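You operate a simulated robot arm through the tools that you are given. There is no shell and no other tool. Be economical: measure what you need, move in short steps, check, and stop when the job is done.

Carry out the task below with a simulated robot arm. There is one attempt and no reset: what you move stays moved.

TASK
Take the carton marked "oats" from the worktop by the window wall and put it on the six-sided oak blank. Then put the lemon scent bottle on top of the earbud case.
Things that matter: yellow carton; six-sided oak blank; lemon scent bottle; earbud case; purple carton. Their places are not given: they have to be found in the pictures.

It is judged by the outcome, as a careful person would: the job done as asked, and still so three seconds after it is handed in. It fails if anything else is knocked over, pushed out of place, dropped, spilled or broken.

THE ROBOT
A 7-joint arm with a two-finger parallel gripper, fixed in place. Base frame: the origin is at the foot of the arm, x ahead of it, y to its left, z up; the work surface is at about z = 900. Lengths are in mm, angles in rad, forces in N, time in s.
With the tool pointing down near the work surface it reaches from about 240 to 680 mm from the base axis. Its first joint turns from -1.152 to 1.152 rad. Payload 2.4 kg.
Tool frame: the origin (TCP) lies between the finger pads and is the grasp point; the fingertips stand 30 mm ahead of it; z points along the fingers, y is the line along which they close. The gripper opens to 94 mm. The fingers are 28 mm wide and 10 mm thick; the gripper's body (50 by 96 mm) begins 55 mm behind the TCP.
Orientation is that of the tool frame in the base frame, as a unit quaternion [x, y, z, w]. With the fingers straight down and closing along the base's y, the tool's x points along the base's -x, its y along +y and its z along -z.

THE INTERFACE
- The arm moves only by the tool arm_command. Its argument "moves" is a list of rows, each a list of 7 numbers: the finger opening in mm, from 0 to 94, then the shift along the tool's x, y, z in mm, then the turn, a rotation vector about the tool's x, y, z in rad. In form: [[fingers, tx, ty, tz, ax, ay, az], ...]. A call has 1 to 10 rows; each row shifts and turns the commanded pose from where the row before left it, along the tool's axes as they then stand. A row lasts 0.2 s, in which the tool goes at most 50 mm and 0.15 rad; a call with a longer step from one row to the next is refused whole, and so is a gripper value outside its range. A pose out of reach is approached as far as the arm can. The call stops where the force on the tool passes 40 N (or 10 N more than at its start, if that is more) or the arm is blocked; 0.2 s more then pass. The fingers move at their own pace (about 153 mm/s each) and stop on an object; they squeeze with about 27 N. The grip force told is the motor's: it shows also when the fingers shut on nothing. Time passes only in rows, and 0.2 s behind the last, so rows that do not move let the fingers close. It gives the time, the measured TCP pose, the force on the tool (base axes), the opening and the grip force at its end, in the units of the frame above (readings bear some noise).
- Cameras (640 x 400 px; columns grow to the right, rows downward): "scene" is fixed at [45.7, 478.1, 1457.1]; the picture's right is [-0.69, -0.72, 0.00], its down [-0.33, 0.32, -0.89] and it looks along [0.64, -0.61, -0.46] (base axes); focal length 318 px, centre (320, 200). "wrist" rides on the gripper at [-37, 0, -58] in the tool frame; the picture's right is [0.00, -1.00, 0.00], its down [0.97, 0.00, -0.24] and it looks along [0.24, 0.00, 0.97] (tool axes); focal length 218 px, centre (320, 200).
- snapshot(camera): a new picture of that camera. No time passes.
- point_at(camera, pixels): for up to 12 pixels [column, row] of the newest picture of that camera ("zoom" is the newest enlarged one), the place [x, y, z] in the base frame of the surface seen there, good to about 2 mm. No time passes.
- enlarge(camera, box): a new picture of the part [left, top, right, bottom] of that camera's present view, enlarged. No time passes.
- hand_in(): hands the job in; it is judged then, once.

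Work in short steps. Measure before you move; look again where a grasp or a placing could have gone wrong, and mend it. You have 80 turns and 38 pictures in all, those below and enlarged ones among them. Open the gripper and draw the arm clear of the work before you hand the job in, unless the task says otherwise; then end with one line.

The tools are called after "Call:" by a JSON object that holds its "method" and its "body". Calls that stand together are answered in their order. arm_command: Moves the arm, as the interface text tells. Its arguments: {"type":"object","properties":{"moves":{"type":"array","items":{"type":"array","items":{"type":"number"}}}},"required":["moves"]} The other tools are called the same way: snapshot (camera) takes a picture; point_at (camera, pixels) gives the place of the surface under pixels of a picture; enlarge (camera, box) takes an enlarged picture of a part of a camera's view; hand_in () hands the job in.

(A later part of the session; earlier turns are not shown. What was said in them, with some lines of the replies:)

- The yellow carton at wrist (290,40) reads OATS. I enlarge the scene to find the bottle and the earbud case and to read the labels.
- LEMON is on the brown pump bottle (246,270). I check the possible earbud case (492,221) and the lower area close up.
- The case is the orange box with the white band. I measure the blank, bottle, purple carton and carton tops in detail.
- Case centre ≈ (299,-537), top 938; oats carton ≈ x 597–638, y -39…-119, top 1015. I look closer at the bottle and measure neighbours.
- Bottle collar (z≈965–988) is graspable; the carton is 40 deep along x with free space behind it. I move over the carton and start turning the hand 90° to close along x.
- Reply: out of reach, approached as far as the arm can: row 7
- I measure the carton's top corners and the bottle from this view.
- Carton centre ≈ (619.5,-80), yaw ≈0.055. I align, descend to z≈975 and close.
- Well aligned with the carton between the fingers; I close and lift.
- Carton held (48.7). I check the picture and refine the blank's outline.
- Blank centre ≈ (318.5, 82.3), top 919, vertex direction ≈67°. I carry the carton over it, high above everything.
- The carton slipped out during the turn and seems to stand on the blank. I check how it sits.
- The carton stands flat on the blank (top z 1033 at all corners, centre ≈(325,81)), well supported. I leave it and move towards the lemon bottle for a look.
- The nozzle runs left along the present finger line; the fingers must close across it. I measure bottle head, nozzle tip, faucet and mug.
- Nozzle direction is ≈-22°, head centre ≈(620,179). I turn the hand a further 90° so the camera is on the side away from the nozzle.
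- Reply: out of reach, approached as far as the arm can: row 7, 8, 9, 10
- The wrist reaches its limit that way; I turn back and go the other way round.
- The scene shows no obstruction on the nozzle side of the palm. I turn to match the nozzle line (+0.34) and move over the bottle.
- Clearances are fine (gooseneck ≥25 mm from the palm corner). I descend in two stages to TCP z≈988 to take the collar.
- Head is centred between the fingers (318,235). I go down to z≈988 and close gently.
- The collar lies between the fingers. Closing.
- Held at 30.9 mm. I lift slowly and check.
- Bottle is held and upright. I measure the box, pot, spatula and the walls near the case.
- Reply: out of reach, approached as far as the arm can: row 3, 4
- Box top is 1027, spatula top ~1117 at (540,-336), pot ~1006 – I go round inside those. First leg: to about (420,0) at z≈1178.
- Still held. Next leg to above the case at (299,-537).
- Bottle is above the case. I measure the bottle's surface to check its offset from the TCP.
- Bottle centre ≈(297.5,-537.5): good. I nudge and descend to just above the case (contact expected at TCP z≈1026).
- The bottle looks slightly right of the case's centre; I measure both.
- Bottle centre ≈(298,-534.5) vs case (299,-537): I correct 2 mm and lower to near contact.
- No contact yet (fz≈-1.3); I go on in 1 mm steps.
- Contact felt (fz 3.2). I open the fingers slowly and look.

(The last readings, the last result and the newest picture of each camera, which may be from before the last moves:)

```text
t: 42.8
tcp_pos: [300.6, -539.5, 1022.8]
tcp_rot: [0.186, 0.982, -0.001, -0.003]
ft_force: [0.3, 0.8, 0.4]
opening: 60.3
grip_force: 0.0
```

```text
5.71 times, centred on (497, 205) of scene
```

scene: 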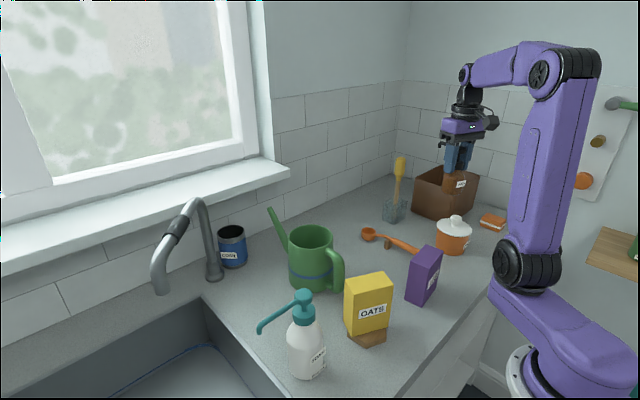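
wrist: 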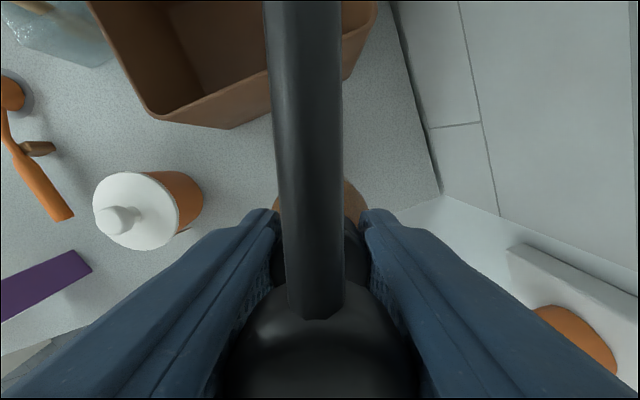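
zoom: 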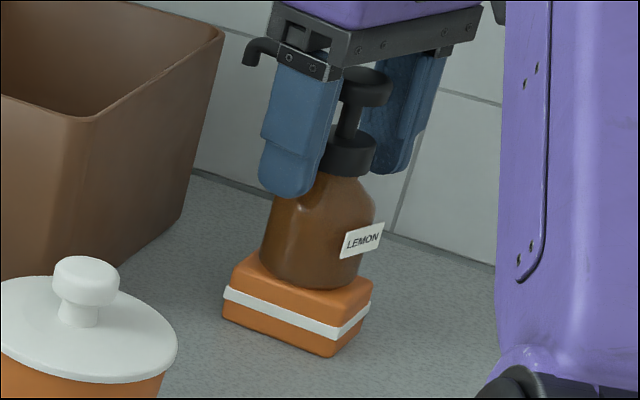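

The bottle stands on the case, clear of the fingers. I retreat straight up and then look over everything.

Call:
{"method": "arm_command", "body": {"moves": [[60, 0, 0, -15, 0, 0, 0], [60, 0, 0, -20, 0, 0, 0], [60, 0, 0, -25, 0, 0, 0], [60, 0, 0, -30, 0, 0, 0], [60, 0, 0, -30, 0, 0, 0], [60, 0, 0, -25, 0, 0, 0], [60, 5, 35, 0, 0, 0, 0], [60, 5, 35, 0, 0, 0, 0], [60, 5, 35, 0, 0, 0, 0], [60, 5, 35, 0, 0, 0, 0]]}}

Call:
{"method": "snapshot", "body": {"camera": "scene"}}

Call:
{"method": "enlarge", "body": {"camera": "scene", "box": [440, 160, 536, 240]}}

```text
t: 45.0
tcp_pos: [336.1, -399.0, 1169.2]
tcp_rot: [0.187, 0.982, -0.002, -0.003]
ft_force: [-0.4, 0.1, -0.9]
opening: 59.9
grip_force: 0.0
```

```text
4 pictures are left
```

scene: 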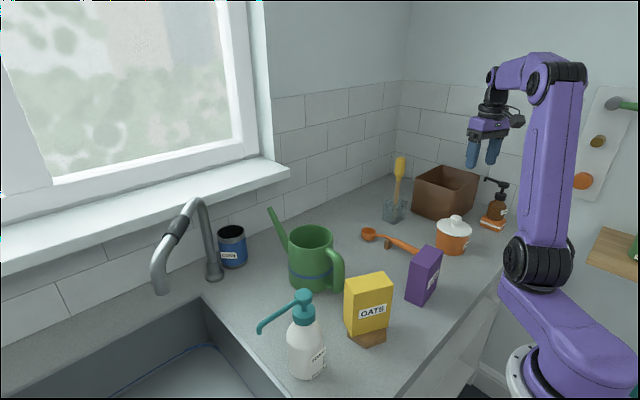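

```text
5.00 times, centred on (488, 200) of scene
```

zoom: 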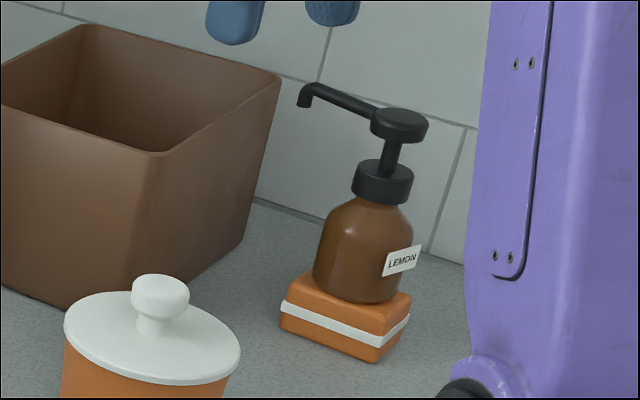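

The lemon bottle stands on the case, the oats carton stands on the blank, everything else is in place, and the arm is clear.

Call:
{"method": "hand_in", "body": {}}

```text
The job is handed in.
```

The oats carton is standing on the six-sided oak blank and the lemon scent bottle is on the earbud case, but the carton slipped from the gripper above the blank and dropped about 150 mm, landing upright and about 6 mm off centre; I left it there.
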